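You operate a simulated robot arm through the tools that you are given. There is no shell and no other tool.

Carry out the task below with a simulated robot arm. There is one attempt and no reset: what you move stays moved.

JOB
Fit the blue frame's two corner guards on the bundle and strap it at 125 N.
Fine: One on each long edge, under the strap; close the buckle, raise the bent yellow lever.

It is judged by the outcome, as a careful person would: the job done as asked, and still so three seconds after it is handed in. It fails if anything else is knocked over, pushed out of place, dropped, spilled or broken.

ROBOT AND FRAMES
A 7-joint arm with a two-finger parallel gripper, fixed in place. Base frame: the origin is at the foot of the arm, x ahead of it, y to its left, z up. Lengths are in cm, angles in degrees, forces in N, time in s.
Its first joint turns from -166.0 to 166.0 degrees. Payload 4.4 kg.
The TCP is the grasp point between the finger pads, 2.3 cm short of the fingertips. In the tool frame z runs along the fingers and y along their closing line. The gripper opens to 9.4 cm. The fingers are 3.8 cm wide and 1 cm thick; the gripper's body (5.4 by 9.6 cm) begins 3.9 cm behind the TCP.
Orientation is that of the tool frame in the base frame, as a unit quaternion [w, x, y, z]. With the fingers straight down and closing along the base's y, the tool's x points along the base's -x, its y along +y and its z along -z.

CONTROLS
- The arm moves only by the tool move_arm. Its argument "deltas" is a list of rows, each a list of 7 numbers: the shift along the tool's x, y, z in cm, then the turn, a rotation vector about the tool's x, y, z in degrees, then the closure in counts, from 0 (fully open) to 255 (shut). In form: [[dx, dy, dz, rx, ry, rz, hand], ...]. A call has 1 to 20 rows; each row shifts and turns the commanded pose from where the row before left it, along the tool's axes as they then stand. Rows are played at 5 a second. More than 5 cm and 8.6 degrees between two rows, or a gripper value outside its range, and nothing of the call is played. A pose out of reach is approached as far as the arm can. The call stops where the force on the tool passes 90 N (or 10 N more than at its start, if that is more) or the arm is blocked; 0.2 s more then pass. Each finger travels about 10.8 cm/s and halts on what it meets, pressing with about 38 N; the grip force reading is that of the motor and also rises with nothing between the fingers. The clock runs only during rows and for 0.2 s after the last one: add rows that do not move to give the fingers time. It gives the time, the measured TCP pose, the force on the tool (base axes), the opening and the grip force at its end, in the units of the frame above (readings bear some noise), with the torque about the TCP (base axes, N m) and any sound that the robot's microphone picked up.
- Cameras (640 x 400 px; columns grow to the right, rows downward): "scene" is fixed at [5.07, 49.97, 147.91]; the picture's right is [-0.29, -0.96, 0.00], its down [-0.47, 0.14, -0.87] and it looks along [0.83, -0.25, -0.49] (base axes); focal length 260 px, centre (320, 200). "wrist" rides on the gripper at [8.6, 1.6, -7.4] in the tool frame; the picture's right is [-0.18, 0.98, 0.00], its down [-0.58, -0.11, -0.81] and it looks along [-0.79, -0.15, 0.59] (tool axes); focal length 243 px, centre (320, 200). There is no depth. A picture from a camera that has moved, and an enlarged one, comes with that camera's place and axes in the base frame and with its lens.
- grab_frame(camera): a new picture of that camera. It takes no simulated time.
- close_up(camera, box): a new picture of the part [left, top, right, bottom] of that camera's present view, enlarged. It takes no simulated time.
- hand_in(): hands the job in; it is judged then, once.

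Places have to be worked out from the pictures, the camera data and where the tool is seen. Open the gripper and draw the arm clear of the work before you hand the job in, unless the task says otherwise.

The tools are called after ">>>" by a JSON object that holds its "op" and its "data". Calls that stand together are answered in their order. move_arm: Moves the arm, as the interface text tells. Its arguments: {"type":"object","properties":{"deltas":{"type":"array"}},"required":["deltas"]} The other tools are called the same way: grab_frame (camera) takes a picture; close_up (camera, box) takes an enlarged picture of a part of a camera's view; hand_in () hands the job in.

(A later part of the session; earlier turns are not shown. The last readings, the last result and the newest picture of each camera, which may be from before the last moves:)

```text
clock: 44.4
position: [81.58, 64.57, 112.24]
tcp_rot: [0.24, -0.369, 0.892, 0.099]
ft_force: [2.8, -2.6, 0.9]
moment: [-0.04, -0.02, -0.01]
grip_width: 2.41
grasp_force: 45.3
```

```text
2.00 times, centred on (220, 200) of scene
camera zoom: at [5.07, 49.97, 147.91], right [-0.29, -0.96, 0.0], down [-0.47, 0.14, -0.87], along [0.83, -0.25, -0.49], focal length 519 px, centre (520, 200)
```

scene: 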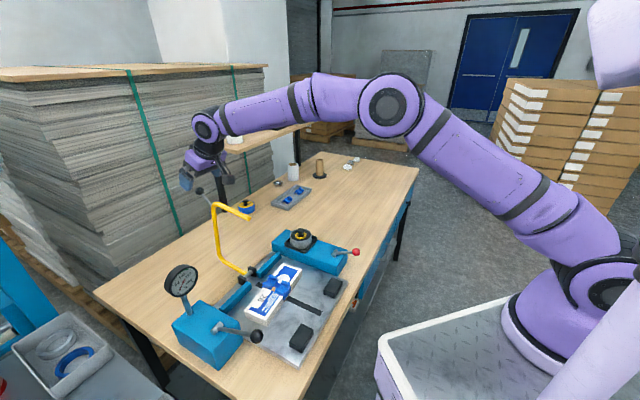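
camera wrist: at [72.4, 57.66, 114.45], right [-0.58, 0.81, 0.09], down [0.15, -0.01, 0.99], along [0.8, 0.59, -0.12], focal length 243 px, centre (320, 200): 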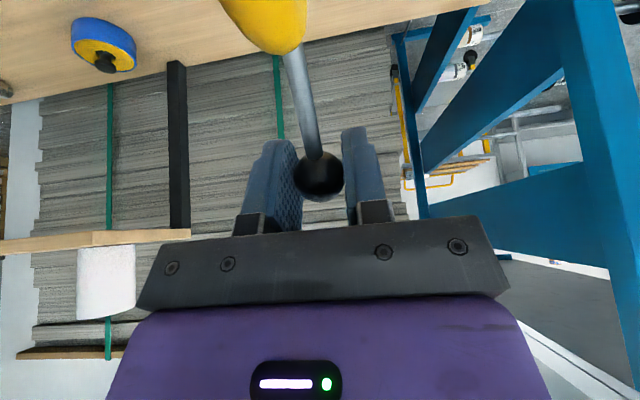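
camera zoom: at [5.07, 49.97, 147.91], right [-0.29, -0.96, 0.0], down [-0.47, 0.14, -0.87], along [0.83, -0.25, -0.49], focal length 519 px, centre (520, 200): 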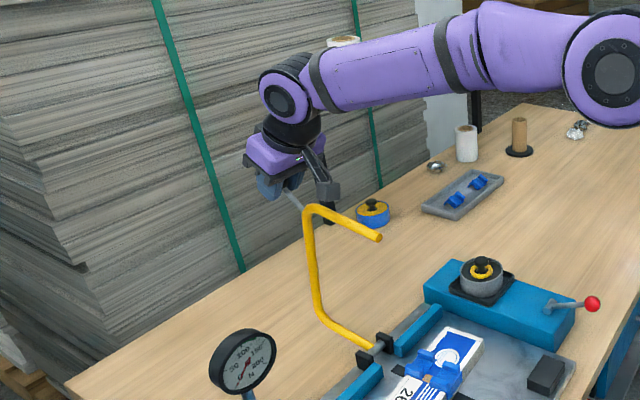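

The knob is gripped (2.4 cm). I'll start swinging the lever along its arc about the hinge (s≈89.1, z≈85), in small steps, checking the forces.

>>> {"op": "move_arm", "data": {"deltas": [[1.215, 0, -1.775, 0, 0, 0, 230], [1.328, 0, -1.679, 0, 0, 0, 230], [1.45, 0, -1.588, 0, 0, 0, 230], [0, 0, 0, 0, 0, 0, 230], [0, 0, 0, 0, 0, 0, 230]]}}

>>> {"op": "close_up", "data": {"camera": "scene", "box": [150, 100, 330, 330]}}

```text
clock: 45.6
position: [77.41, 60.33, 114.45]
tcp_rot: [0.239, -0.369, 0.893, 0.098]
ft_force: [4.8, -5.3, -2.7]
moment: [-0.03, -0.01, 0.02]
grip_width: 2.44
grasp_force: 45.2
```

```text
1.74 times, centred on (240, 215) of scene
camera zoom: at [5.07, 49.97, 147.91], right [-0.29, -0.96, 0.0], down [-0.47, 0.14, -0.87], along [0.83, -0.25, -0.49], focal length 452 px, centre (459, 174)
```

zoom: 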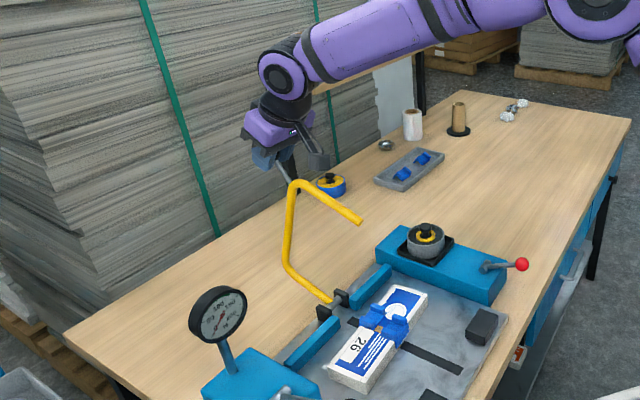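

The lever swings easily, with only a small sideways force (about 7 N toward +e1), so I'll correct laterally a little and continue over the top of the arc.

>>> {"op": "move_arm", "data": {"deltas": [[1.955, -0.06, -1.833, 0, 0, 0, 230], [2.119, -0.06, -1.65, 0, 0, 0, 230], [2.246, -0.04, -1.47, 0, 0, 0, 230], [2.366, 0, -1.262, 0, 0, 0, 230], [0, 0, 0, 0, 0, 0, 230]]}}

>>> {"op": "close_up", "data": {"camera": "scene", "box": [150, 100, 330, 330]}}

```text
clock: 46.8
position: [69.73, 52.54, 115.57]
tcp_rot: [0.238, -0.371, 0.892, 0.099]
ft_force: [-4.7, 5.0, -8.6]
moment: [-0.04, 0.06, 0.18]
grip_width: 2.45
grasp_force: 45.0
```

```text
1.74 times, centred on (240, 215) of scene
camera zoom: at [5.07, 49.97, 147.91], right [-0.29, -0.96, 0.0], down [-0.47, 0.14, -0.87], along [0.83, -0.25, -0.49], focal length 452 px, centre (459, 174)
```

zoom: 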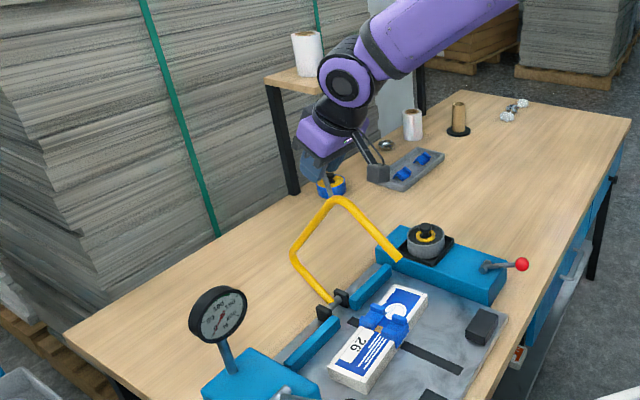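

Over the top with modest forces. I'll nudge back slightly sideways and continue down the front of the arc.

>>> {"op": "move_arm", "data": {"deltas": [[2.464, 0.05, -1.053, 0, 0, 0, 230], [2.558, 0.02, -0.83, 0, 0, 0, 230], [2.607, 0, -0.605, 0, 0, 0, 230], [2.656, 0, -0.379, 0, 0, 0, 230], [0, 0, 0, 0, 0, 0, 230]]}}

>>> {"op": "close_up", "data": {"camera": "scene", "box": [150, 130, 370, 380]}}

```text
clock: 48.0
position: [62.3, 45.44, 113.05]
tcp_rot: [0.24, -0.37, 0.892, 0.099]
ft_force: [-4.1, 9.4, 1.5]
moment: [1.03, -0.9, 0.06]
grip_width: 2.44
grasp_force: 44.3
```

```text
1.60 times, centred on (260, 255) of scene
camera zoom: at [5.07, 49.97, 147.91], right [-0.29, -0.96, 0.0], down [-0.47, 0.14, -0.87], along [0.83, -0.25, -0.49], focal length 415 px, centre (416, 112)
```

zoom: 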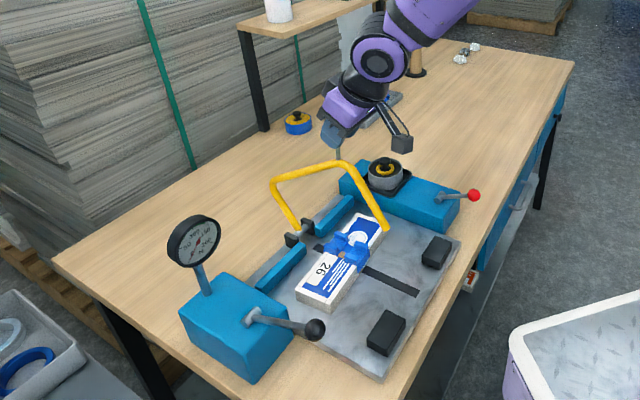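

Lateral forces are small but there is a 1.4 N·m moment about the lever axis; I'll look at the grip with the wrist camera before continuing.

>>> {"op": "grab_frame", "data": {"camera": "wrist"}}

>>> {"op": "close_up", "data": {"camera": "scene", "box": [230, 170, 320, 260]}}

```text
taken
camera wrist: at [53.23, 38.48, 115.17], right [-0.58, 0.81, 0.09], down [0.15, -0.01, 0.99], along [0.8, 0.59, -0.11], focal length 243 px, centre (320, 200)
```

wrist: 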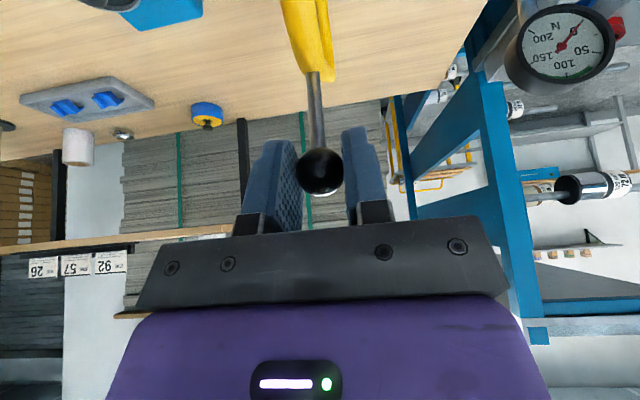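

```text
4.44 times, centred on (275, 215) of scene
camera zoom: at [5.07, 49.97, 147.91], right [-0.29, -0.96, 0.0], down [-0.47, 0.14, -0.87], along [0.83, -0.25, -0.49], focal length 1154 px, centre (520, 133)
```

zoom: 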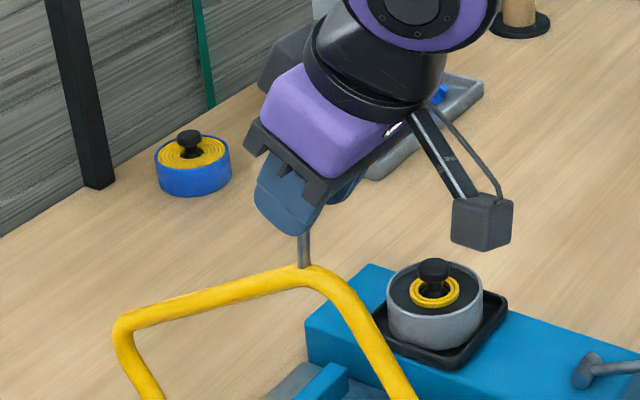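

The rod hangs straight down from the knob, so the moment is just the ball turning in the pads. I'll continue the arc.

>>> {"op": "move_arm", "data": {"deltas": [[2.683, 0.06, -0.152, 0, 0, 0, 230], [2.676, 0.04, 0.095, 0, 0, 0, 230], [2.667, 0, 0.319, 0, 0, 0, 230], [0, 0, 0, 0, 0, 0, 230]]}}

>>> {"op": "close_up", "data": {"camera": "scene", "box": [180, 170, 380, 380]}}

```text
clock: 49.0
position: [57.56, 40.53, 108.55]
tcp_rot: [0.239, -0.37, 0.892, 0.099]
ft_force: [-4.4, 4.6, 3.0]
moment: [0.55, -0.61, 0.14]
grip_width: 2.45
grasp_force: 45.1
```

```text
1.90 times, centred on (280, 275) of scene
camera zoom: at [5.07, 49.97, 147.91], right [-0.29, -0.96, 0.0], down [-0.47, 0.14, -0.87], along [0.83, -0.25, -0.49], focal length 495 px, centre (396, 57)
```

zoom: 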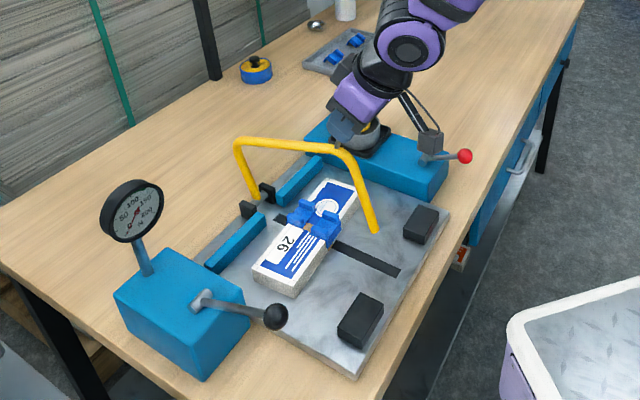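

The arch is coming down over the bundle, tip heading for the front end of the strip. Continuing with smaller steps.

>>> {"op": "move_arm", "data": {"deltas": [[2.618, 0.03, 0.555, 0, 0, 0, 230], [2.573, 0, 0.777, 0, 0, 0, 230], [0, 0, 0, 0, 0, 0, 230]]}}

>>> {"op": "close_up", "data": {"camera": "scene", "box": [180, 190, 380, 380]}}

>>> {"op": "grab_frame", "data": {"camera": "wrist"}}

```text
clock: 49.8
position: [54.75, 37.89, 104.91]
tcp_rot: [0.239, -0.37, 0.892, 0.099]
ft_force: [1.1, -2.2, 5.3]
moment: [0.69, -0.77, -0.04]
grip_width: 2.44
grasp_force: 45.2
```

```text
2.11 times, centred on (280, 285) of scene
camera zoom: at [5.07, 49.97, 147.91], right [-0.29, -0.96, 0.0], down [-0.47, 0.14, -0.87], along [0.83, -0.25, -0.49], focal length 547 px, centre (404, 21)
```

zoom: 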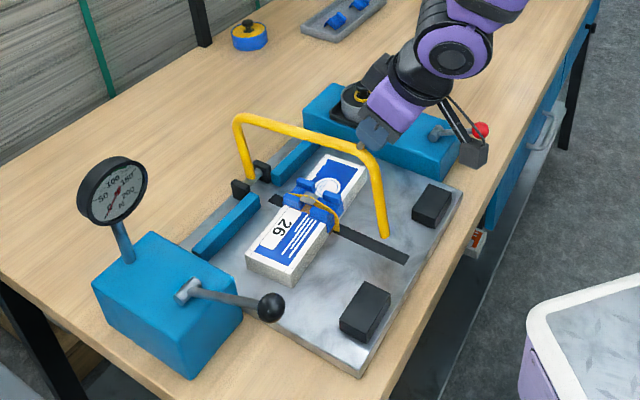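

```text
taken
camera wrist: at [45.74, 31.01, 107.01], right [-0.58, 0.81, 0.09], down [0.15, -0.01, 0.99], along [0.8, 0.59, -0.12], focal length 243 px, centre (320, 200)
```

wrist: 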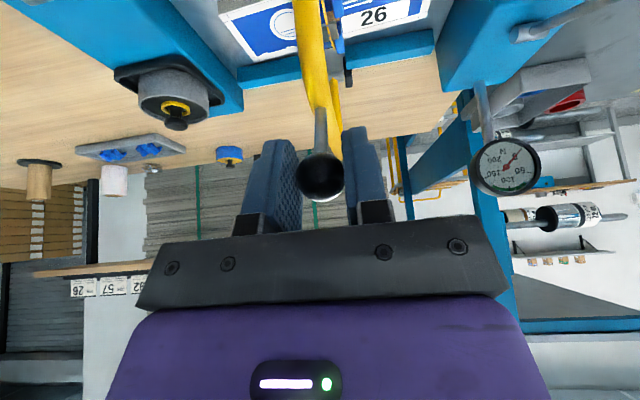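

A yellow strap has now appeared over the bundle. I'll zoom in to see it and how much further the lever must go.

>>> {"op": "close_up", "data": {"camera": "scene", "box": [250, 240, 330, 310]}}

>>> {"op": "close_up", "data": {"camera": "scene", "box": [180, 240, 280, 350]}}

```text
5.71 times, centred on (290, 275) of scene
camera zoom: at [5.07, 49.97, 147.91], right [-0.29, -0.96, 0.0], down [-0.47, 0.14, -0.87], along [0.83, -0.25, -0.49], focal length 1484 px, centre (491, -229)
```

zoom: 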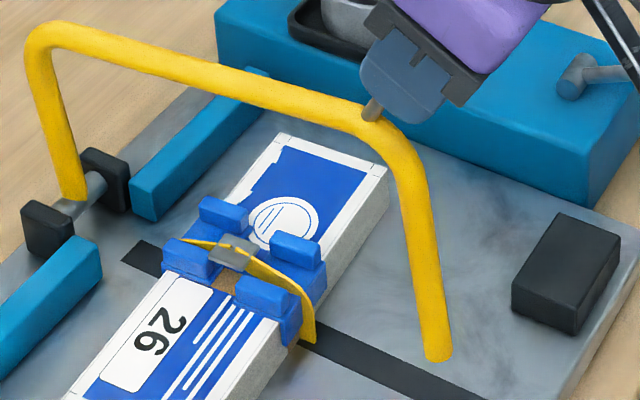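

```text
3.64 times, centred on (230, 295) of scene
camera zoom: at [5.07, 49.97, 147.91], right [-0.29, -0.96, 0.0], down [-0.47, 0.14, -0.87], along [0.83, -0.25, -0.49], focal length 944 px, centre (647, -146)
```

zoom: 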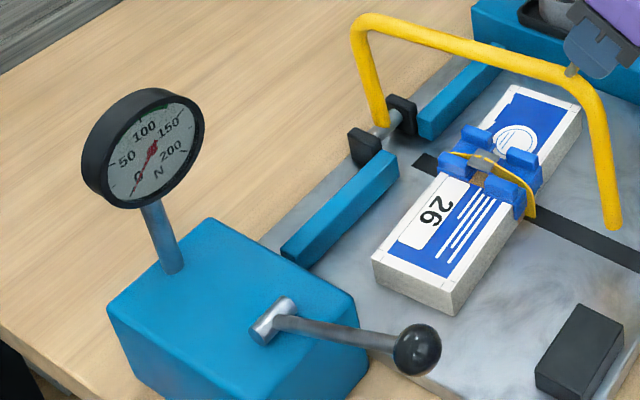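

The strap, with a grey buckle in the middle, now lies over both guards. I'll bring the lever the rest of the way to its stop in small steps.

>>> {"op": "move_arm", "data": {"deltas": [[1.26, 0, 0.46, 0, 0, 0, 230], [1.23, 0, 0.54, 0, 0, 0, 230], [0, 0, 0, 0, 0, 0, 230]]}}

>>> {"op": "close_up", "data": {"camera": "scene", "box": [250, 240, 330, 310]}}

```text
clock: 50.6
position: [53.83, 36.74, 102.82]
tcp_rot: [0.239, -0.369, 0.892, 0.099]
ft_force: [3.7, -0.4, 2.2]
moment: [0.92, -0.92, -0.08]
grip_width: 2.45
grasp_force: 45.3
```

```text
5.71 times, centred on (290, 275) of scene
camera zoom: at [5.07, 49.97, 147.91], right [-0.29, -0.96, 0.0], down [-0.47, 0.14, -0.87], along [0.83, -0.25, -0.49], focal length 1484 px, centre (491, -229)
```

zoom: 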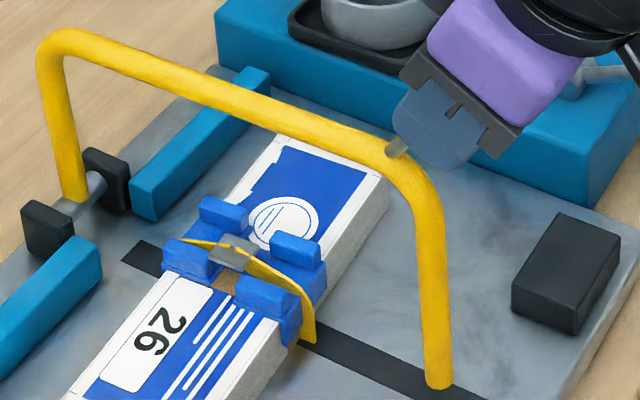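

The tip is within about 0.7 cm of the plate. I'll make one more small step until it rests.

>>> {"op": "move_arm", "data": {"deltas": [[0.45, 0, 0.22, 0, 0, 0, 230], [0.3, 0, 0.15, 0, 0, 0, 230], [0, 0, 0, 0, 0, 0, 230]]}}

>>> {"op": "close_up", "data": {"camera": "scene", "box": [250, 240, 330, 310]}}

```text
clock: 51.4
position: [53.28, 36.43, 102.21]
tcp_rot: [0.238, -0.37, 0.892, 0.099]
ft_force: [2.5, -0.1, 2.4]
moment: [0.89, -0.81, -0.02]
grip_width: 2.44
grasp_force: 45.1
```

```text
5.71 times, centred on (290, 275) of scene
camera zoom: at [5.07, 49.97, 147.91], right [-0.29, -0.96, 0.0], down [-0.47, 0.14, -0.87], along [0.83, -0.25, -0.49], focal length 1484 px, centre (491, -229)
```

zoom: 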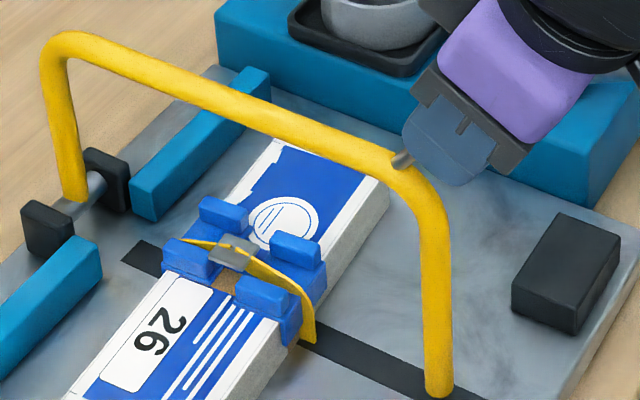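

Forces are still low; another small step.

>>> {"op": "move_arm", "data": {"deltas": [[0.5, 0, 0.28, 0, 0, 0, 230], [0.3, 0, 0.18, 0, 0, 0, 230], [0, 0, 0, 0, 0, 0, 230]]}}

>>> {"op": "close_up", "data": {"camera": "scene", "box": [250, 240, 330, 310]}}

```text
clock: 52.2
position: [53.06, 36.16, 101.6]
tcp_rot: [0.241, -0.369, 0.892, 0.101]
ft_force: [14.3, 15.8, 33.4]
moment: [0.28, -0.29, -0.02]
grip_width: 2.45
grasp_force: 45.1
```

```text
5.71 times, centred on (290, 275) of scene
camera zoom: at [5.07, 49.97, 147.91], right [-0.29, -0.96, 0.0], down [-0.47, 0.14, -0.87], along [0.83, -0.25, -0.49], focal length 1484 px, centre (491, -229)
```

zoom: 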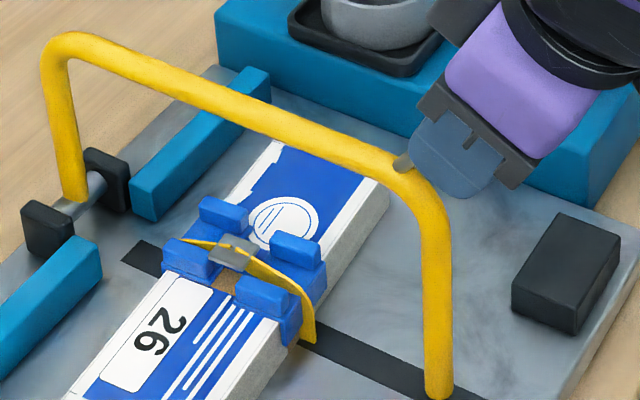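

The stop is reached (about 40 N). I'll ease off, open the fingers, and retreat along the tool axis.

>>> {"op": "move_arm", "data": {"deltas": [[-0.4, 0, -0.22, 0, 0, 0, 230], [0, 0, 0, 0, 0, 0, 180], [0, 0, 0, 0, 0, 0, 120], [0, 0, 0, 0, 0, 0, 60], [0, 0, 0, 0, 0, 0, 0], [0, 0, -3, 0, 0, 0, 0], [0, 0, -4, 0, 0, 0, 0], [0, 0, 0, 0, 0, 0, 0]]}}

>>> {"op": "grab_frame", "data": {"camera": "wrist"}}

>>> {"op": "close_up", "data": {"camera": "scene", "box": [160, 220, 360, 370]}}

>>> {"op": "close_up", "data": {"camera": "wrist", "box": [240, 0, 400, 120]}}

```text
clock: 54.0
position: [50.93, 33.57, 107.79]
tcp_rot: [0.239, -0.37, 0.892, 0.099]
ft_force: [-0.6, 0.5, 0.2]
moment: [-0.01, -0.03, 0.01]
grip_width: 9.4
grasp_force: 0.0
```

```text
taken
camera wrist: at [41.77, 26.68, 109.99], right [-0.58, 0.81, 0.09], down [0.15, -0.01, 0.99], along [0.8, 0.59, -0.12], focal length 243 px, centre (320, 200)
```

wrist: 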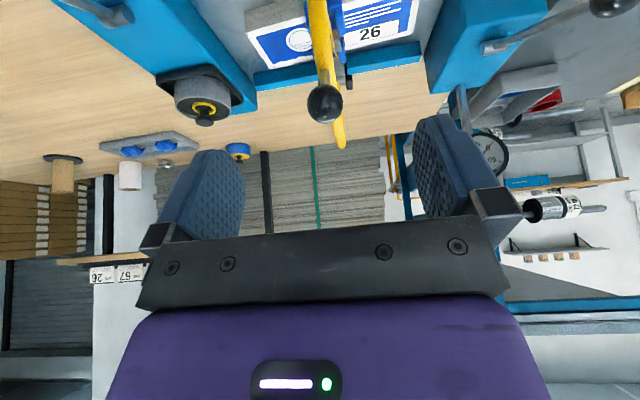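

```text
2.67 times, centred on (260, 295) of scene
camera zoom: at [5.07, 49.97, 147.91], right [-0.29, -0.96, 0.0], down [-0.47, 0.14, -0.87], along [0.83, -0.25, -0.49], focal length 692 px, centre (480, -53)
```

zoom: 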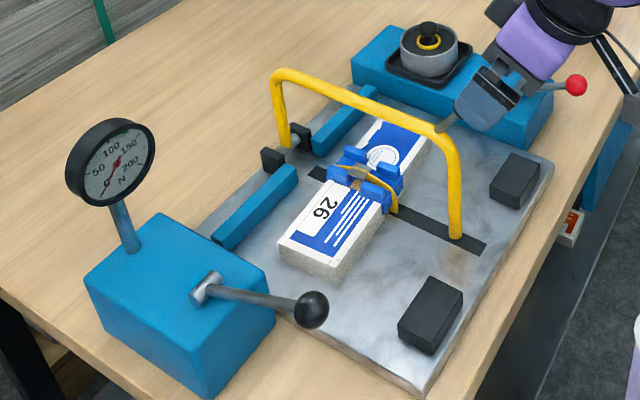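

```text
3.33 times, centred on (320, 60) of wrist
camera zoom: at [41.77, 26.68, 109.99], right [-0.58, 0.81, 0.09], down [0.15, -0.01, 0.99], along [0.8, 0.59, -0.12], focal length 809 px, centre (320, 667)
```

zoom: 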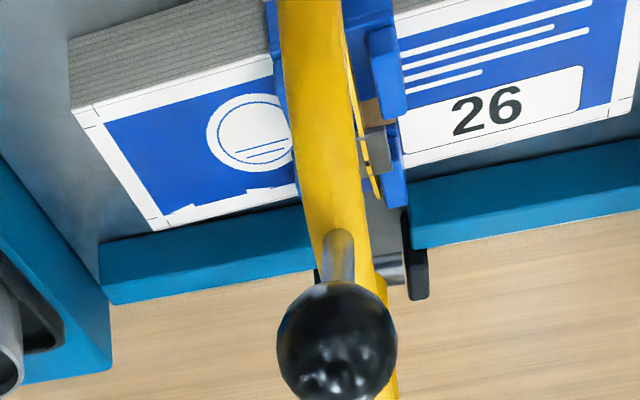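

The lever stays down by itself. I'll level the hand and move to the left of the arch to inspect the buckle and the tension lever.

>>> {"op": "move_arm", "data": {"deltas": [[0, 0, -1, 0, 7.5, 0, 0], [0, 0, 0, 0, 7.5, 0, 0], [0, 0, 0, 0, 7.5, 0, 0], [0, 0, 0, 0, 7.5, 0, 0], [-3.4, 2.5, 0, 0, 0, 0, 0], [-3.4, 2.5, 0, 0, 0, 0, 0], [0, 0, 0, 0, 0, 0, 0], [0, 0, 0, 0, 0, 0, 0]]}}

>>> {"op": "grab_frame", "data": {"camera": "wrist"}}

>>> {"op": "close_up", "data": {"camera": "wrist", "box": [210, 60, 330, 150]}}

>>> {"op": "close_up", "data": {"camera": "scene", "box": [265, 265, 305, 297]}}

```text
clock: 55.8
position: [51.82, 41.82, 108.55]
tcp_rot: [0.001, -0.383, 0.924, 0.0]
ft_force: [0.6, -0.5, 0.8]
moment: [0.0, 0.01, 0.03]
grip_width: 9.38
grasp_force: 0.1
```

```text
taken
camera wrist: at [44.53, 36.74, 115.96], right [-0.57, 0.82, 0.0], down [0.49, 0.33, 0.81], along [0.66, 0.46, -0.59], focal length 243 px, centre (320, 200)
```

wrist: 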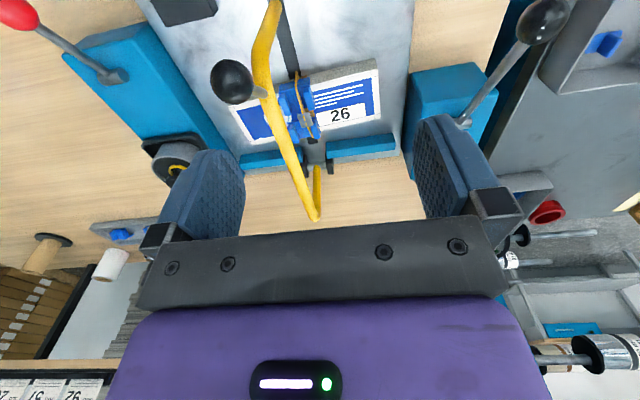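

```text
4.44 times, centred on (270, 105) of wrist
camera zoom: at [44.53, 36.74, 115.96], right [-0.57, 0.82, 0.0], down [0.49, 0.33, 0.81], along [0.66, 0.46, -0.59], focal length 1078 px, centre (542, 622)
```

zoom: 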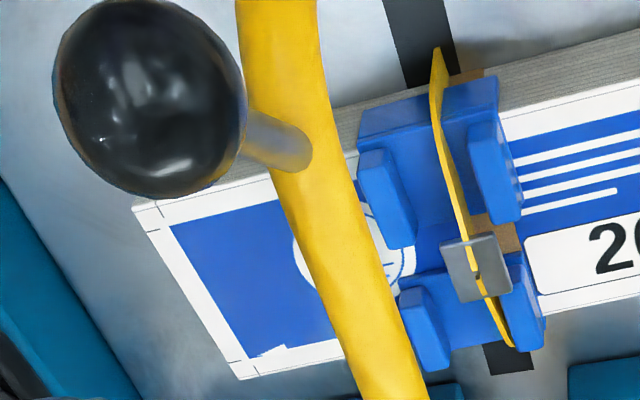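

```text
12.50 times, centred on (285, 281) of scene
camera zoom: at [5.07, 49.97, 147.91], right [-0.29, -0.96, 0.0], down [-0.47, 0.14, -0.87], along [0.83, -0.25, -0.49], focal length 3246 px, centre (758, -812)
```

zoom: 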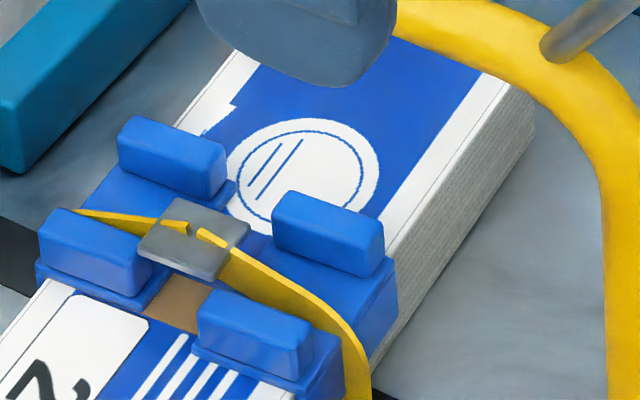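

The buckle is a grey slotted plate on the strap. I'll zoom in closer on the strap over the guards and check the tension lever and gauge.

>>> {"op": "close_up", "data": {"camera": "wrist", "box": [270, 65, 330, 145]}}

>>> {"op": "close_up", "data": {"camera": "scene", "box": [262, 272, 292, 296]}}

>>> {"op": "close_up", "data": {"camera": "wrist", "box": [400, 0, 580, 130]}}

>>> {"op": "close_up", "data": {"camera": "scene", "box": [155, 255, 275, 345]}}

```text
5.00 times, centred on (300, 105) of wrist
camera zoom: at [44.53, 36.74, 115.96], right [-0.57, 0.82, 0.0], down [0.49, 0.33, 0.81], along [0.66, 0.46, -0.59], focal length 1213 px, centre (420, 675)
```

zoom: 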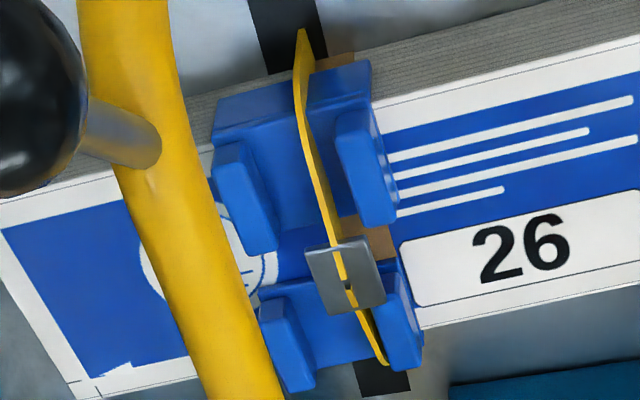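

```text
16.00 times, centred on (277, 284) of scene
camera zoom: at [5.07, 49.97, 147.91], right [-0.29, -0.96, 0.0], down [-0.47, 0.14, -0.87], along [0.83, -0.25, -0.49], focal length 4154 px, centre (1008, -1144)
```

zoom: 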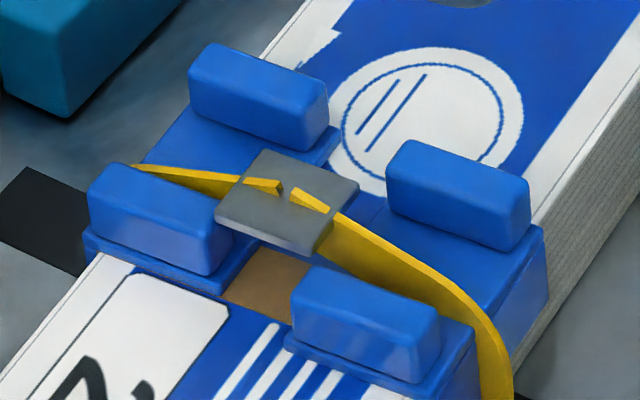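

```text
3.08 times, centred on (490, 65) of wrist
camera zoom: at [44.53, 36.74, 115.96], right [-0.57, 0.82, 0.0], down [0.49, 0.33, 0.81], along [0.66, 0.46, -0.59], focal length 746 px, centre (-203, 615)
```

zoom: 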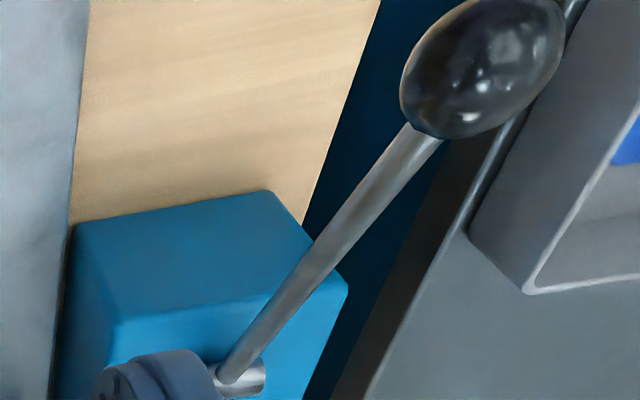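

```text
4.44 times, centred on (215, 300) of scene
camera zoom: at [5.07, 49.97, 147.91], right [-0.29, -0.96, 0.0], down [-0.47, 0.14, -0.87], along [0.83, -0.25, -0.49], focal length 1154 px, centre (787, -244)
```

zoom: 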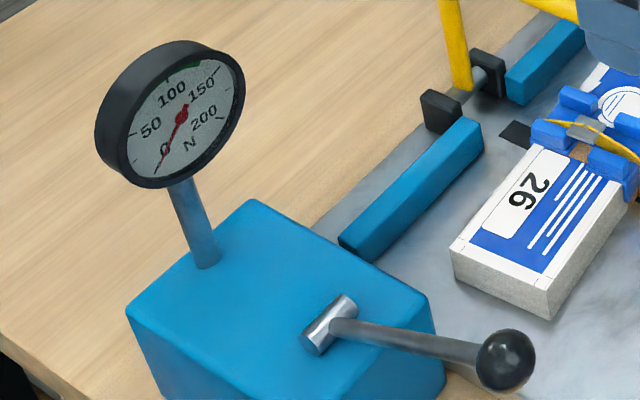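

Tension lever: pivot at about (50.3, 62.35, 90.1), black ball at (41.05, 53.1, 96), swinging in a vertical plane toward the robot. I'll move above the ball.

>>> {"op": "move_arm", "data": {"deltas": [[-0.09, 3.9, 0.8, 0, 0, 0, 0], [-0.09, 3.9, 1.0, 0, 0, 0, 0], [-0.09, 3.9, 1.0, 0, 0, 0, 0], [-0.09, 3.9, 1.0, 0, 0, 0, 0], [0, 0, 0, 0, 0, 0, 0], [0, 0, 0, 0, 0, 0, 0]]}}

>>> {"op": "grab_frame", "data": {"camera": "wrist"}}

>>> {"op": "close_up", "data": {"camera": "scene", "box": [155, 220, 315, 380]}}

```text
clock: 57.2
position: [40.63, 53.19, 104.69]
tcp_rot: [0.0, -0.384, 0.923, 0.0]
ft_force: [0.8, -0.1, -0.1]
moment: [0.01, 0.0, -0.01]
grip_width: 9.39
grasp_force: 0.1
```

```text
taken
camera wrist: at [33.4, 48.1, 112.25], right [-0.57, 0.82, 0.0], down [0.49, 0.33, 0.81], along [0.66, 0.46, -0.59], focal length 243 px, centre (320, 200)
```

wrist: 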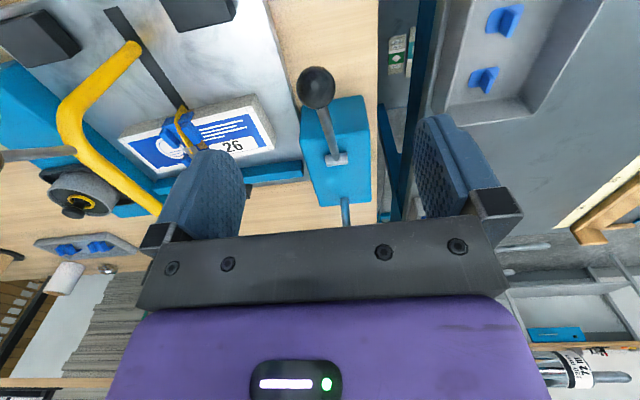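

```text
2.50 times, centred on (235, 300) of scene
camera zoom: at [5.07, 49.97, 147.91], right [-0.29, -0.96, 0.0], down [-0.47, 0.14, -0.87], along [0.83, -0.25, -0.49], focal length 649 px, centre (532, -50)
```

zoom: 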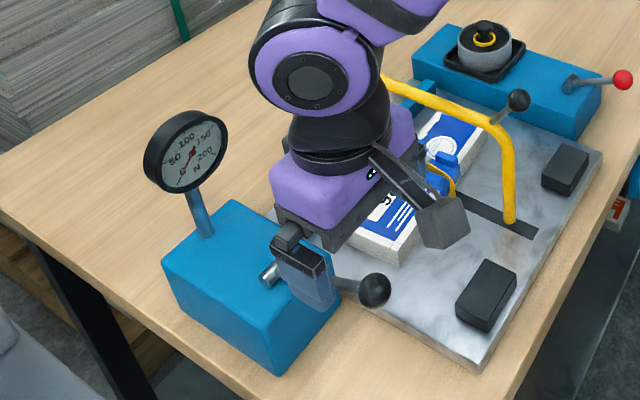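

The ball is nearly centred (about 0.36 cm lateral correction). I'll descend onto it and grip.

>>> {"op": "move_arm", "data": {"deltas": [[-0.05, -0.18, 4.3, 0, 0, 0, 0], [-0.05, -0.18, 4.3, 0, 0, 0, 0], [0, 0, 0, 0, 0, 0, 60], [0, 0, 0, 0, 0, 0, 120], [0, 0, 0, 0, 0, 0, 150], [0, 0, 0, 0, 0, 0, 165], [0, 0, 0, 0, 0, 0, 180], [0, 0, 0, 0, 0, 0, 210], [0, 0, 0, 0, 0, 0, 210]]}}

>>> {"op": "grab_frame", "data": {"camera": "wrist"}}

>>> {"op": "close_up", "data": {"camera": "scene", "box": [155, 220, 315, 380]}}

```text
clock: 59.2
position: [41.02, 53.15, 96.46]
tcp_rot: [-0.001, -0.384, 0.923, 0.001]
ft_force: [-11.3, 13.8, -2.7]
moment: [0.15, 0.04, 0.06]
grip_width: 2.71
grasp_force: 45.0
```

```text
taken
camera wrist: at [33.79, 48.0, 103.88], right [-0.57, 0.82, 0.0], down [0.49, 0.33, 0.81], along [0.66, 0.46, -0.59], focal length 243 px, centre (320, 200)
```

wrist: 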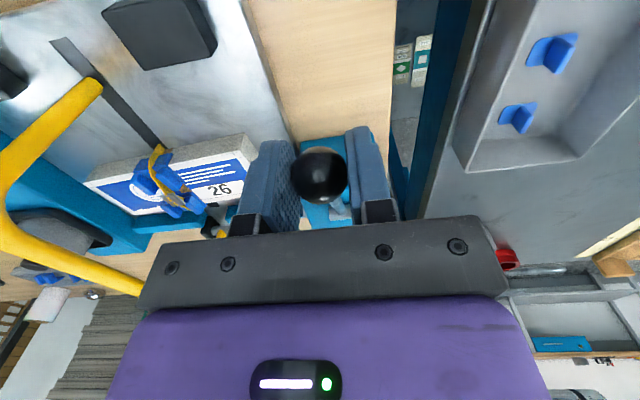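

```text
2.50 times, centred on (235, 300) of scene
camera zoom: at [5.07, 49.97, 147.91], right [-0.29, -0.96, 0.0], down [-0.47, 0.14, -0.87], along [0.83, -0.25, -0.49], focal length 649 px, centre (532, -50)
```

zoom: 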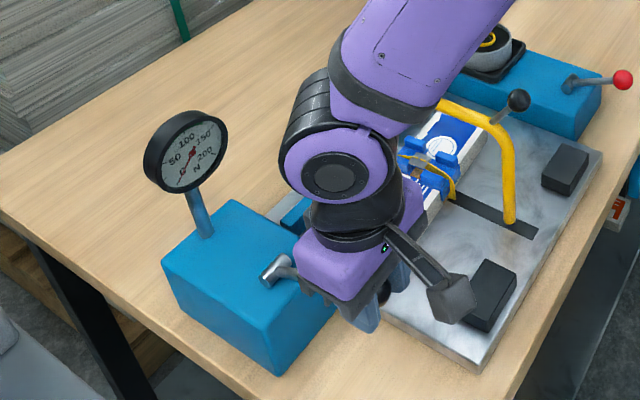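

Gripped on the tension lever's ball. I'll relieve the sideways force and try a small upward swing (6°), watching the force and gauge.

>>> {"op": "move_arm", "data": {"deltas": [[0, 0.15, 0, 0, 0, 0, 210], [-0.34, 0, -0.68, 0, 0, 0, 210], [-0.35, 0, -0.66, 0, 0, 0, 210], [0, 0, 0, 0, 0, 0, 210], [0, 0, 0, 0, 0, 0, 210]]}}

>>> {"op": "close_up", "data": {"camera": "scene", "box": [160, 255, 220, 305]}}

```text
clock: 60.4
position: [41.4, 53.41, 97.56]
tcp_rot: [-0.001, -0.383, 0.924, -0.002]
ft_force: [-31.1, -0.7, -28.6]
moment: [-0.07, 0.35, 0.01]
grip_width: 2.72
grasp_force: 45.2
```

```text
8.00 times, centred on (190, 280) of scene
camera zoom: at [5.07, 49.97, 147.91], right [-0.29, -0.96, 0.0], down [-0.47, 0.14, -0.87], along [0.83, -0.25, -0.49], focal length 2077 px, centre (1360, -440)
```

zoom: 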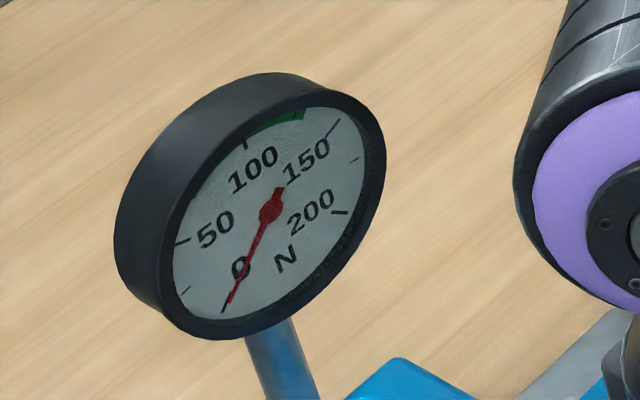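

Resisted at about 40 N with the gauge still on 0, so upward is the lever's rest stop. I'll return and swing it downward in small steps instead.

>>> {"op": "move_arm", "data": {"deltas": [[0.69, 0.2, 1.2, 0, 0, 0, 210], [0.27, 0, 0.75, 0, 0, 0, 210], [0, 0, 0, 0, 0, 0, 210], [0, 0, 0, 0, 0, 0, 210]]}}

>>> {"op": "close_up", "data": {"camera": "scene", "box": [160, 255, 220, 305]}}

>>> {"op": "close_up", "data": {"camera": "scene", "box": [200, 260, 320, 350]}}

```text
clock: 61.4
position: [40.95, 52.99, 95.78]
tcp_rot: [0.001, -0.383, 0.924, 0.001]
ft_force: [4.7, 12.2, 6.7]
moment: [1.05, -0.93, -0.03]
grip_width: 2.68
grasp_force: 45.6
```

```text
8.00 times, centred on (190, 280) of scene
camera zoom: at [5.07, 49.97, 147.91], right [-0.29, -0.96, 0.0], down [-0.47, 0.14, -0.87], along [0.83, -0.25, -0.49], focal length 2077 px, centre (1360, -440)
```

zoom: 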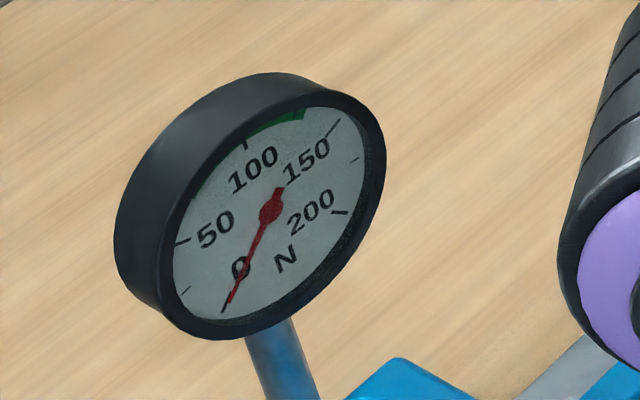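

```text
4.44 times, centred on (260, 305) of scene
camera zoom: at [5.07, 49.97, 147.91], right [-0.29, -0.96, 0.0], down [-0.47, 0.14, -0.87], along [0.83, -0.25, -0.49], focal length 1154 px, centre (587, -267)
```

zoom: 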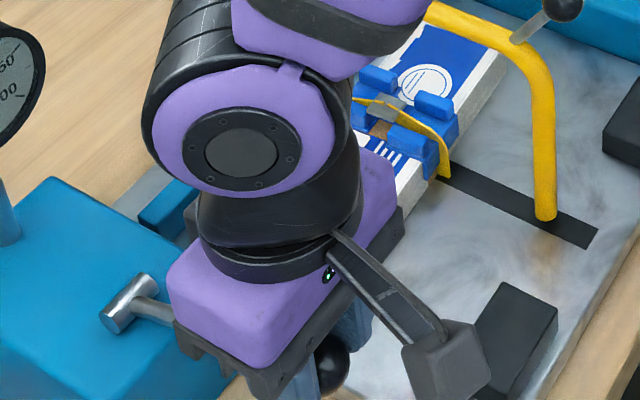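

Gauge still 0 with the lever moving. I'll continue down about 5°.

>>> {"op": "move_arm", "data": {"deltas": [[0.22, 0, 0.62, 0, 0, 0, 210], [0.2, 0, 0.63, 0, 0, 0, 210], [0, 0, 0, 0, 0, 0, 210], [0, 0, 0, 0, 0, 0, 210]]}}

>>> {"op": "close_up", "data": {"camera": "scene", "box": [160, 255, 220, 305]}}

>>> {"op": "close_up", "data": {"camera": "scene", "box": [265, 265, 305, 297]}}

```text
clock: 62.4
position: [40.54, 52.58, 94.4]
tcp_rot: [0.0, -0.383, 0.924, 0.001]
ft_force: [20.4, 11.2, 4.1]
moment: [0.86, -1.02, 0.05]
grip_width: 2.69
grasp_force: 45.2
```

```text
8.00 times, centred on (190, 280) of scene
camera zoom: at [5.07, 49.97, 147.91], right [-0.29, -0.96, 0.0], down [-0.47, 0.14, -0.87], along [0.83, -0.25, -0.49], focal length 2077 px, centre (1360, -440)
```

zoom: 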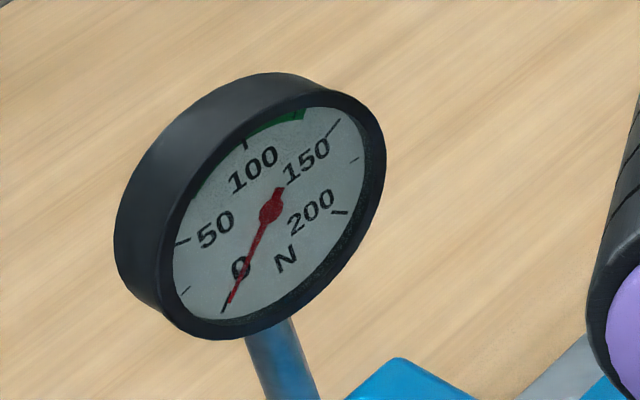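

```text
12.50 times, centred on (285, 281) of scene
camera zoom: at [5.07, 49.97, 147.91], right [-0.29, -0.96, 0.0], down [-0.47, 0.14, -0.87], along [0.83, -0.25, -0.49], focal length 3246 px, centre (758, -812)
```

zoom: 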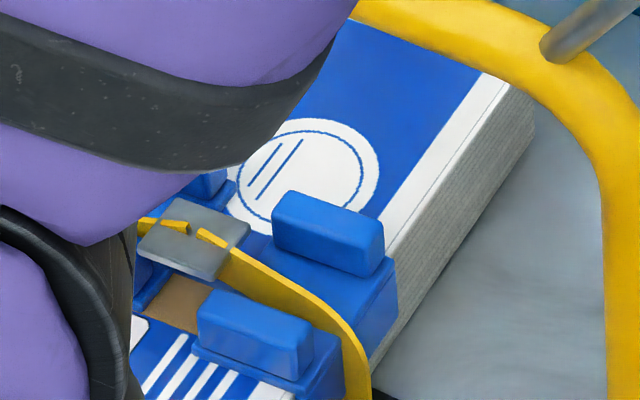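

Still 0 on the gauge; the lever moves with modest load. I'll keep going down, with slightly less pull along s.

>>> {"op": "move_arm", "data": {"deltas": [[0.1, 0, 0.6, 0, 0, 0, 210], [0.1, 0, 0.6, 0, 0, 0, 210], [0.1, 0, 0.6, 0, 0, 0, 210], [0.08, 0, 0.6, 0, 0, 0, 210], [0, 0, 0, 0, 0, 0, 210]]}}

>>> {"op": "close_up", "data": {"camera": "scene", "box": [160, 255, 220, 305]}}

>>> {"op": "close_up", "data": {"camera": "scene", "box": [200, 250, 320, 350]}}

```text
clock: 63.6
position: [40.13, 52.16, 92.08]
tcp_rot: [0.0, -0.383, 0.924, 0.0]
ft_force: [6.6, -10.1, 10.1]
moment: [0.48, -0.68, 0.02]
grip_width: 2.69
grasp_force: 45.2
```

```text
8.00 times, centred on (190, 280) of scene
camera zoom: at [5.07, 49.97, 147.91], right [-0.29, -0.96, 0.0], down [-0.47, 0.14, -0.87], along [0.83, -0.25, -0.49], focal length 2077 px, centre (1360, -440)
```

zoom: 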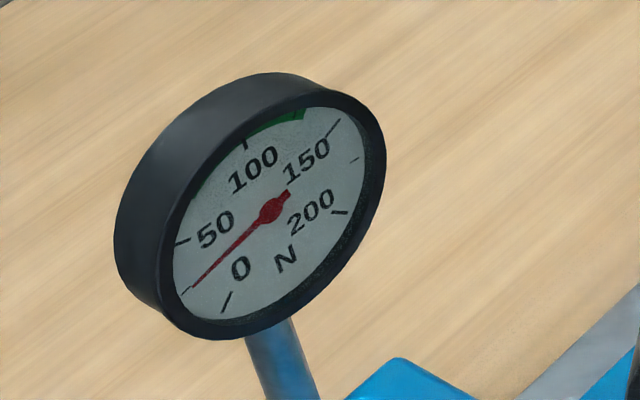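

```text
4.00 times, centred on (260, 300) of scene
camera zoom: at [5.07, 49.97, 147.91], right [-0.29, -0.96, 0.0], down [-0.47, 0.14, -0.87], along [0.83, -0.25, -0.49], focal length 1039 px, centre (560, -200)
```

zoom: 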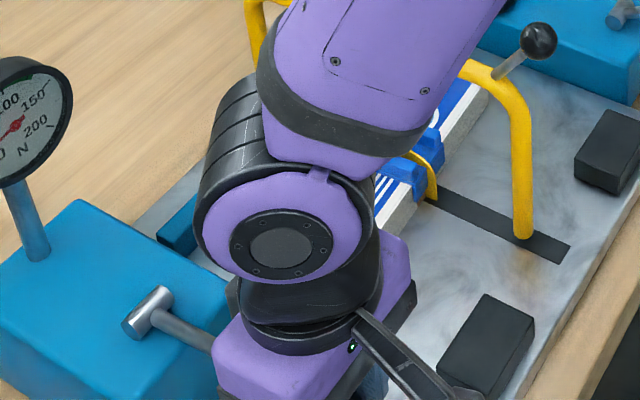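

The gauge now reads about 25 N at lever height z≈92.1, so pushing down tensions the strap. I'll continue in smaller increments.

>>> {"op": "move_arm", "data": {"deltas": [[0.05, 0.05, 0.4, 0, 0, 0, 210], [0.03, 0, 0.4, 0, 0, 0, 210], [0, 0, 0, 0, 0, 0, 210], [0, 0, 0, 0, 0, 0, 210]]}}

>>> {"op": "close_up", "data": {"camera": "scene", "box": [160, 255, 220, 305]}}

```text
clock: 64.6
position: [40.23, 52.19, 91.13]
tcp_rot: [0.001, -0.383, 0.924, 0.0]
ft_force: [14.1, -10.9, 7.9]
moment: [0.35, -0.65, 0.0]
grip_width: 2.69
grasp_force: 45.3
```

```text
8.00 times, centred on (190, 280) of scene
camera zoom: at [5.07, 49.97, 147.91], right [-0.29, -0.96, 0.0], down [-0.47, 0.14, -0.87], along [0.83, -0.25, -0.49], focal length 2077 px, centre (1360, -440)
```

zoom: 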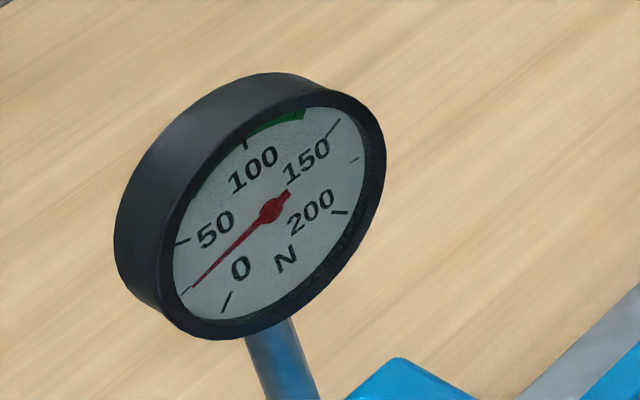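

The gauge stays at 25 with further travel, which suggests a ratchet adding about 25 N per stroke. I'll raise the lever back near its top and see whether the reading holds.

>>> {"op": "move_arm", "data": {"deltas": [[-0.15, 0.05, -1.15, 0, 0, 0, 210], [-0.25, 0, -1.15, 0, 0, 0, 210], [-0.35, 0, -1.15, 0, 0, 0, 210], [-0.45, 0, -1.1, 0, 0, 0, 210], [0, 0, 0, 0, 0, 0, 210], [0, 0, 0, 0, 0, 0, 210]]}}

>>> {"op": "close_up", "data": {"camera": "scene", "box": [160, 255, 220, 305]}}

```text
clock: 66.0
position: [40.96, 53.01, 95.87]
tcp_rot: [-0.002, -0.383, 0.924, 0.0]
ft_force: [-1.3, -31.6, 3.2]
moment: [-1.1, 0.76, 0.05]
grip_width: 2.71
grasp_force: 44.7
```

```text
8.00 times, centred on (190, 280) of scene
camera zoom: at [5.07, 49.97, 147.91], right [-0.29, -0.96, 0.0], down [-0.47, 0.14, -0.87], along [0.83, -0.25, -0.49], focal length 2077 px, centre (1360, -440)
```

zoom: 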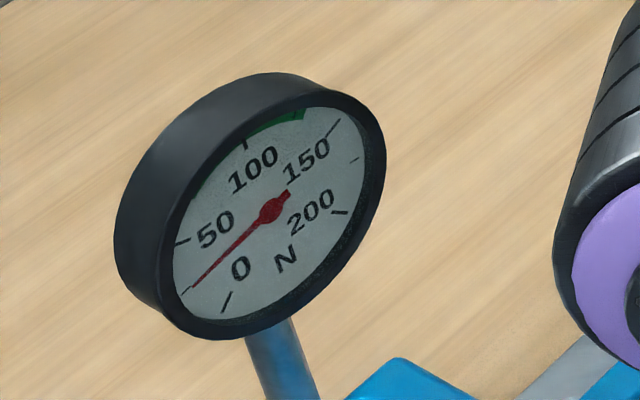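

The reading holds at 25, so it is a ratchet. I'll make the second stroke down and check the gauge.

>>> {"op": "move_arm", "data": {"deltas": [[0.4, -0.12, 1.0, 0, 0, 0, 210], [0.33, 0, 1.0, 0, 0, 0, 210], [0.25, 0, 1.0, 0, 0, 0, 210], [0.17, 0, 1.0, 0, 0, 0, 210], [0, 0, 0, 0, 0, 0, 210], [0, 0, 0, 0, 0, 0, 210]]}}

>>> {"op": "close_up", "data": {"camera": "scene", "box": [160, 255, 220, 305]}}

```text
clock: 67.4
position: [40.2, 52.31, 91.81]
tcp_rot: [0.0, -0.382, 0.924, 0.001]
ft_force: [24.4, 11.8, 6.8]
moment: [0.71, -0.8, 0.12]
grip_width: 2.71
grasp_force: 44.8
```

```text
8.00 times, centred on (190, 280) of scene
camera zoom: at [5.07, 49.97, 147.91], right [-0.29, -0.96, 0.0], down [-0.47, 0.14, -0.87], along [0.83, -0.25, -0.49], focal length 2077 px, centre (1360, -440)
```

zoom: 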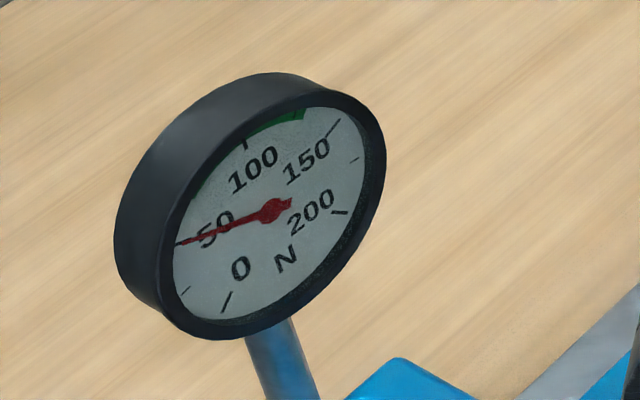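

It now reads 50 N: +25 per stroke. Third stroke: up, then down.

>>> {"op": "move_arm", "data": {"deltas": [[-0.2, 0, -1.0, 0, 0, 0, 210], [-0.25, 0, -1.0, 0, 0, 0, 210], [-0.3, 0, -1.0, 0, 0, 0, 210], [-0.36, 0, -1.0, 0, 0, 0, 210], [0, 0, 0, 0, 0, 0, 210], [0.36, 0, 1.0, 0, 0, 0, 210], [0.3, 0, 1.0, 0, 0, 0, 210], [0.23, 0, 1.0, 0, 0, 0, 210], [0.15, 0, 1.0, 0, 0, 0, 210], [0, 0, 0, 0, 0, 0, 210], [0, 0, 0, 0, 0, 0, 210]]}}

>>> {"op": "close_up", "data": {"camera": "scene", "box": [160, 255, 220, 305]}}

```text
clock: 69.8
position: [40.33, 52.42, 91.85]
tcp_rot: [0.001, -0.383, 0.924, 0.002]
ft_force: [24.6, -2.3, 9.6]
moment: [0.78, -1.0, 0.12]
grip_width: 2.73
grasp_force: 44.8
```

```text
8.00 times, centred on (190, 280) of scene
camera zoom: at [5.07, 49.97, 147.91], right [-0.29, -0.96, 0.0], down [-0.47, 0.14, -0.87], along [0.83, -0.25, -0.49], focal length 2077 px, centre (1360, -440)
```

zoom: 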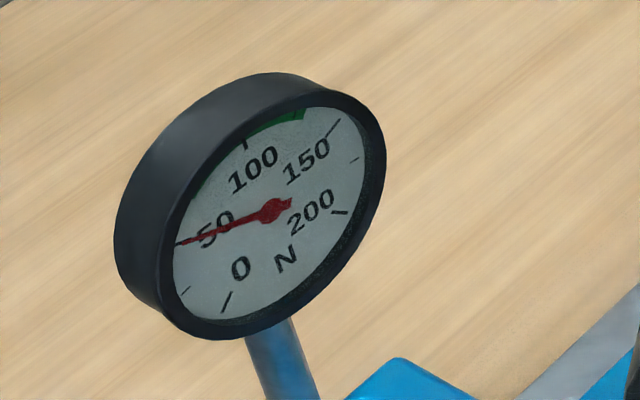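

Still 50, so that stroke didn't register — most likely it didn't rise far enough to re-arm. I'll raise fully to the top stop and pause, then check.

>>> {"op": "move_arm", "data": {"deltas": [[-0.15, 0, -1.05, 0, 0, 0, 210], [-0.2, 0, -1.05, 0, 0, 0, 210], [-0.3, 0, -1.05, 0, 0, 0, 210], [-0.4, 0, -1.05, 0, 0, 0, 210], [-0.05, 0, -0.15, 0, 0, 0, 210], [0, 0, 0, 0, 0, 0, 210], [0, 0, 0, 0, 0, 0, 210]]}}

>>> {"op": "close_up", "data": {"camera": "scene", "box": [160, 240, 280, 340]}}

>>> {"op": "grab_frame", "data": {"camera": "wrist"}}

```text
clock: 71.4
position: [40.97, 53.07, 96.17]
tcp_rot: [0.0, -0.382, 0.924, 0.0]
ft_force: [16.0, -19.5, 0.2]
moment: [-0.47, 0.16, 0.11]
grip_width: 2.74
grasp_force: 45.4
```

```text
4.00 times, centred on (220, 290) of scene
camera zoom: at [5.07, 49.97, 147.91], right [-0.29, -0.96, 0.0], down [-0.47, 0.14, -0.87], along [0.83, -0.25, -0.49], focal length 1039 px, centre (720, -160)
```

zoom: 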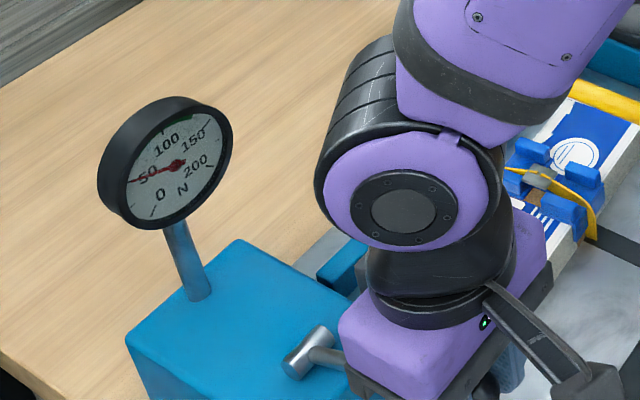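

```text
taken
camera wrist: at [33.75, 48.0, 103.55], right [-0.57, 0.82, 0.0], down [0.49, 0.33, 0.81], along [0.66, 0.46, -0.59], focal length 243 px, centre (320, 200)
```

wrist: 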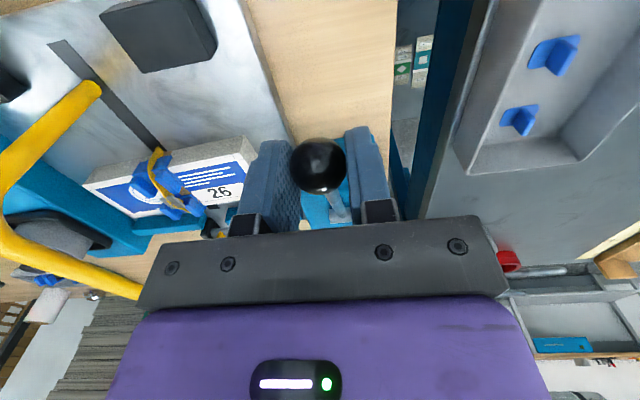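

At the top (z=96.2), gauge still 50. Now the stroke down.

>>> {"op": "move_arm", "data": {"deltas": [[0.38, -0.1, 1.05, 0, 0, 0, 210], [0.33, 0, 1.05, 0, 0, 0, 210], [0.25, 0, 1.1, 0, 0, 0, 210], [0.15, 0, 1.1, 0, 0, 0, 210], [0, 0, 0.1, 0, 0, 0, 210], [0, 0, 0, 0, 0, 0, 210], [0, 0, 0, 0, 0, 0, 210]]}}

>>> {"op": "close_up", "data": {"camera": "scene", "box": [160, 255, 220, 305]}}

```text
clock: 73.0
position: [40.23, 52.23, 91.57]
tcp_rot: [0.0, -0.383, 0.924, 0.0]
ft_force: [6.1, -3.8, 9.8]
moment: [0.67, -0.62, 0.01]
grip_width: 2.73
grasp_force: 44.9
```

```text
8.00 times, centred on (190, 280) of scene
camera zoom: at [5.07, 49.97, 147.91], right [-0.29, -0.96, 0.0], down [-0.47, 0.14, -0.87], along [0.83, -0.25, -0.49], focal length 2077 px, centre (1360, -440)
```

zoom: 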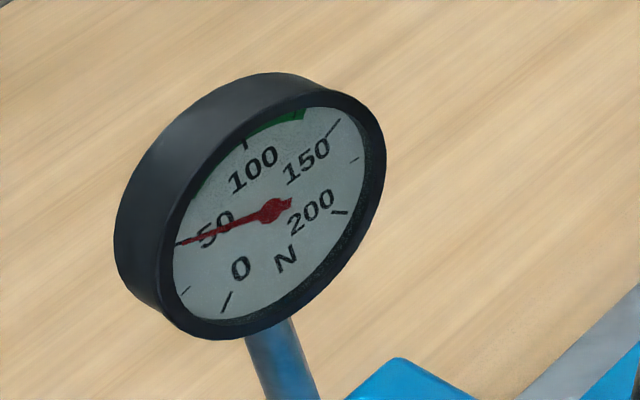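

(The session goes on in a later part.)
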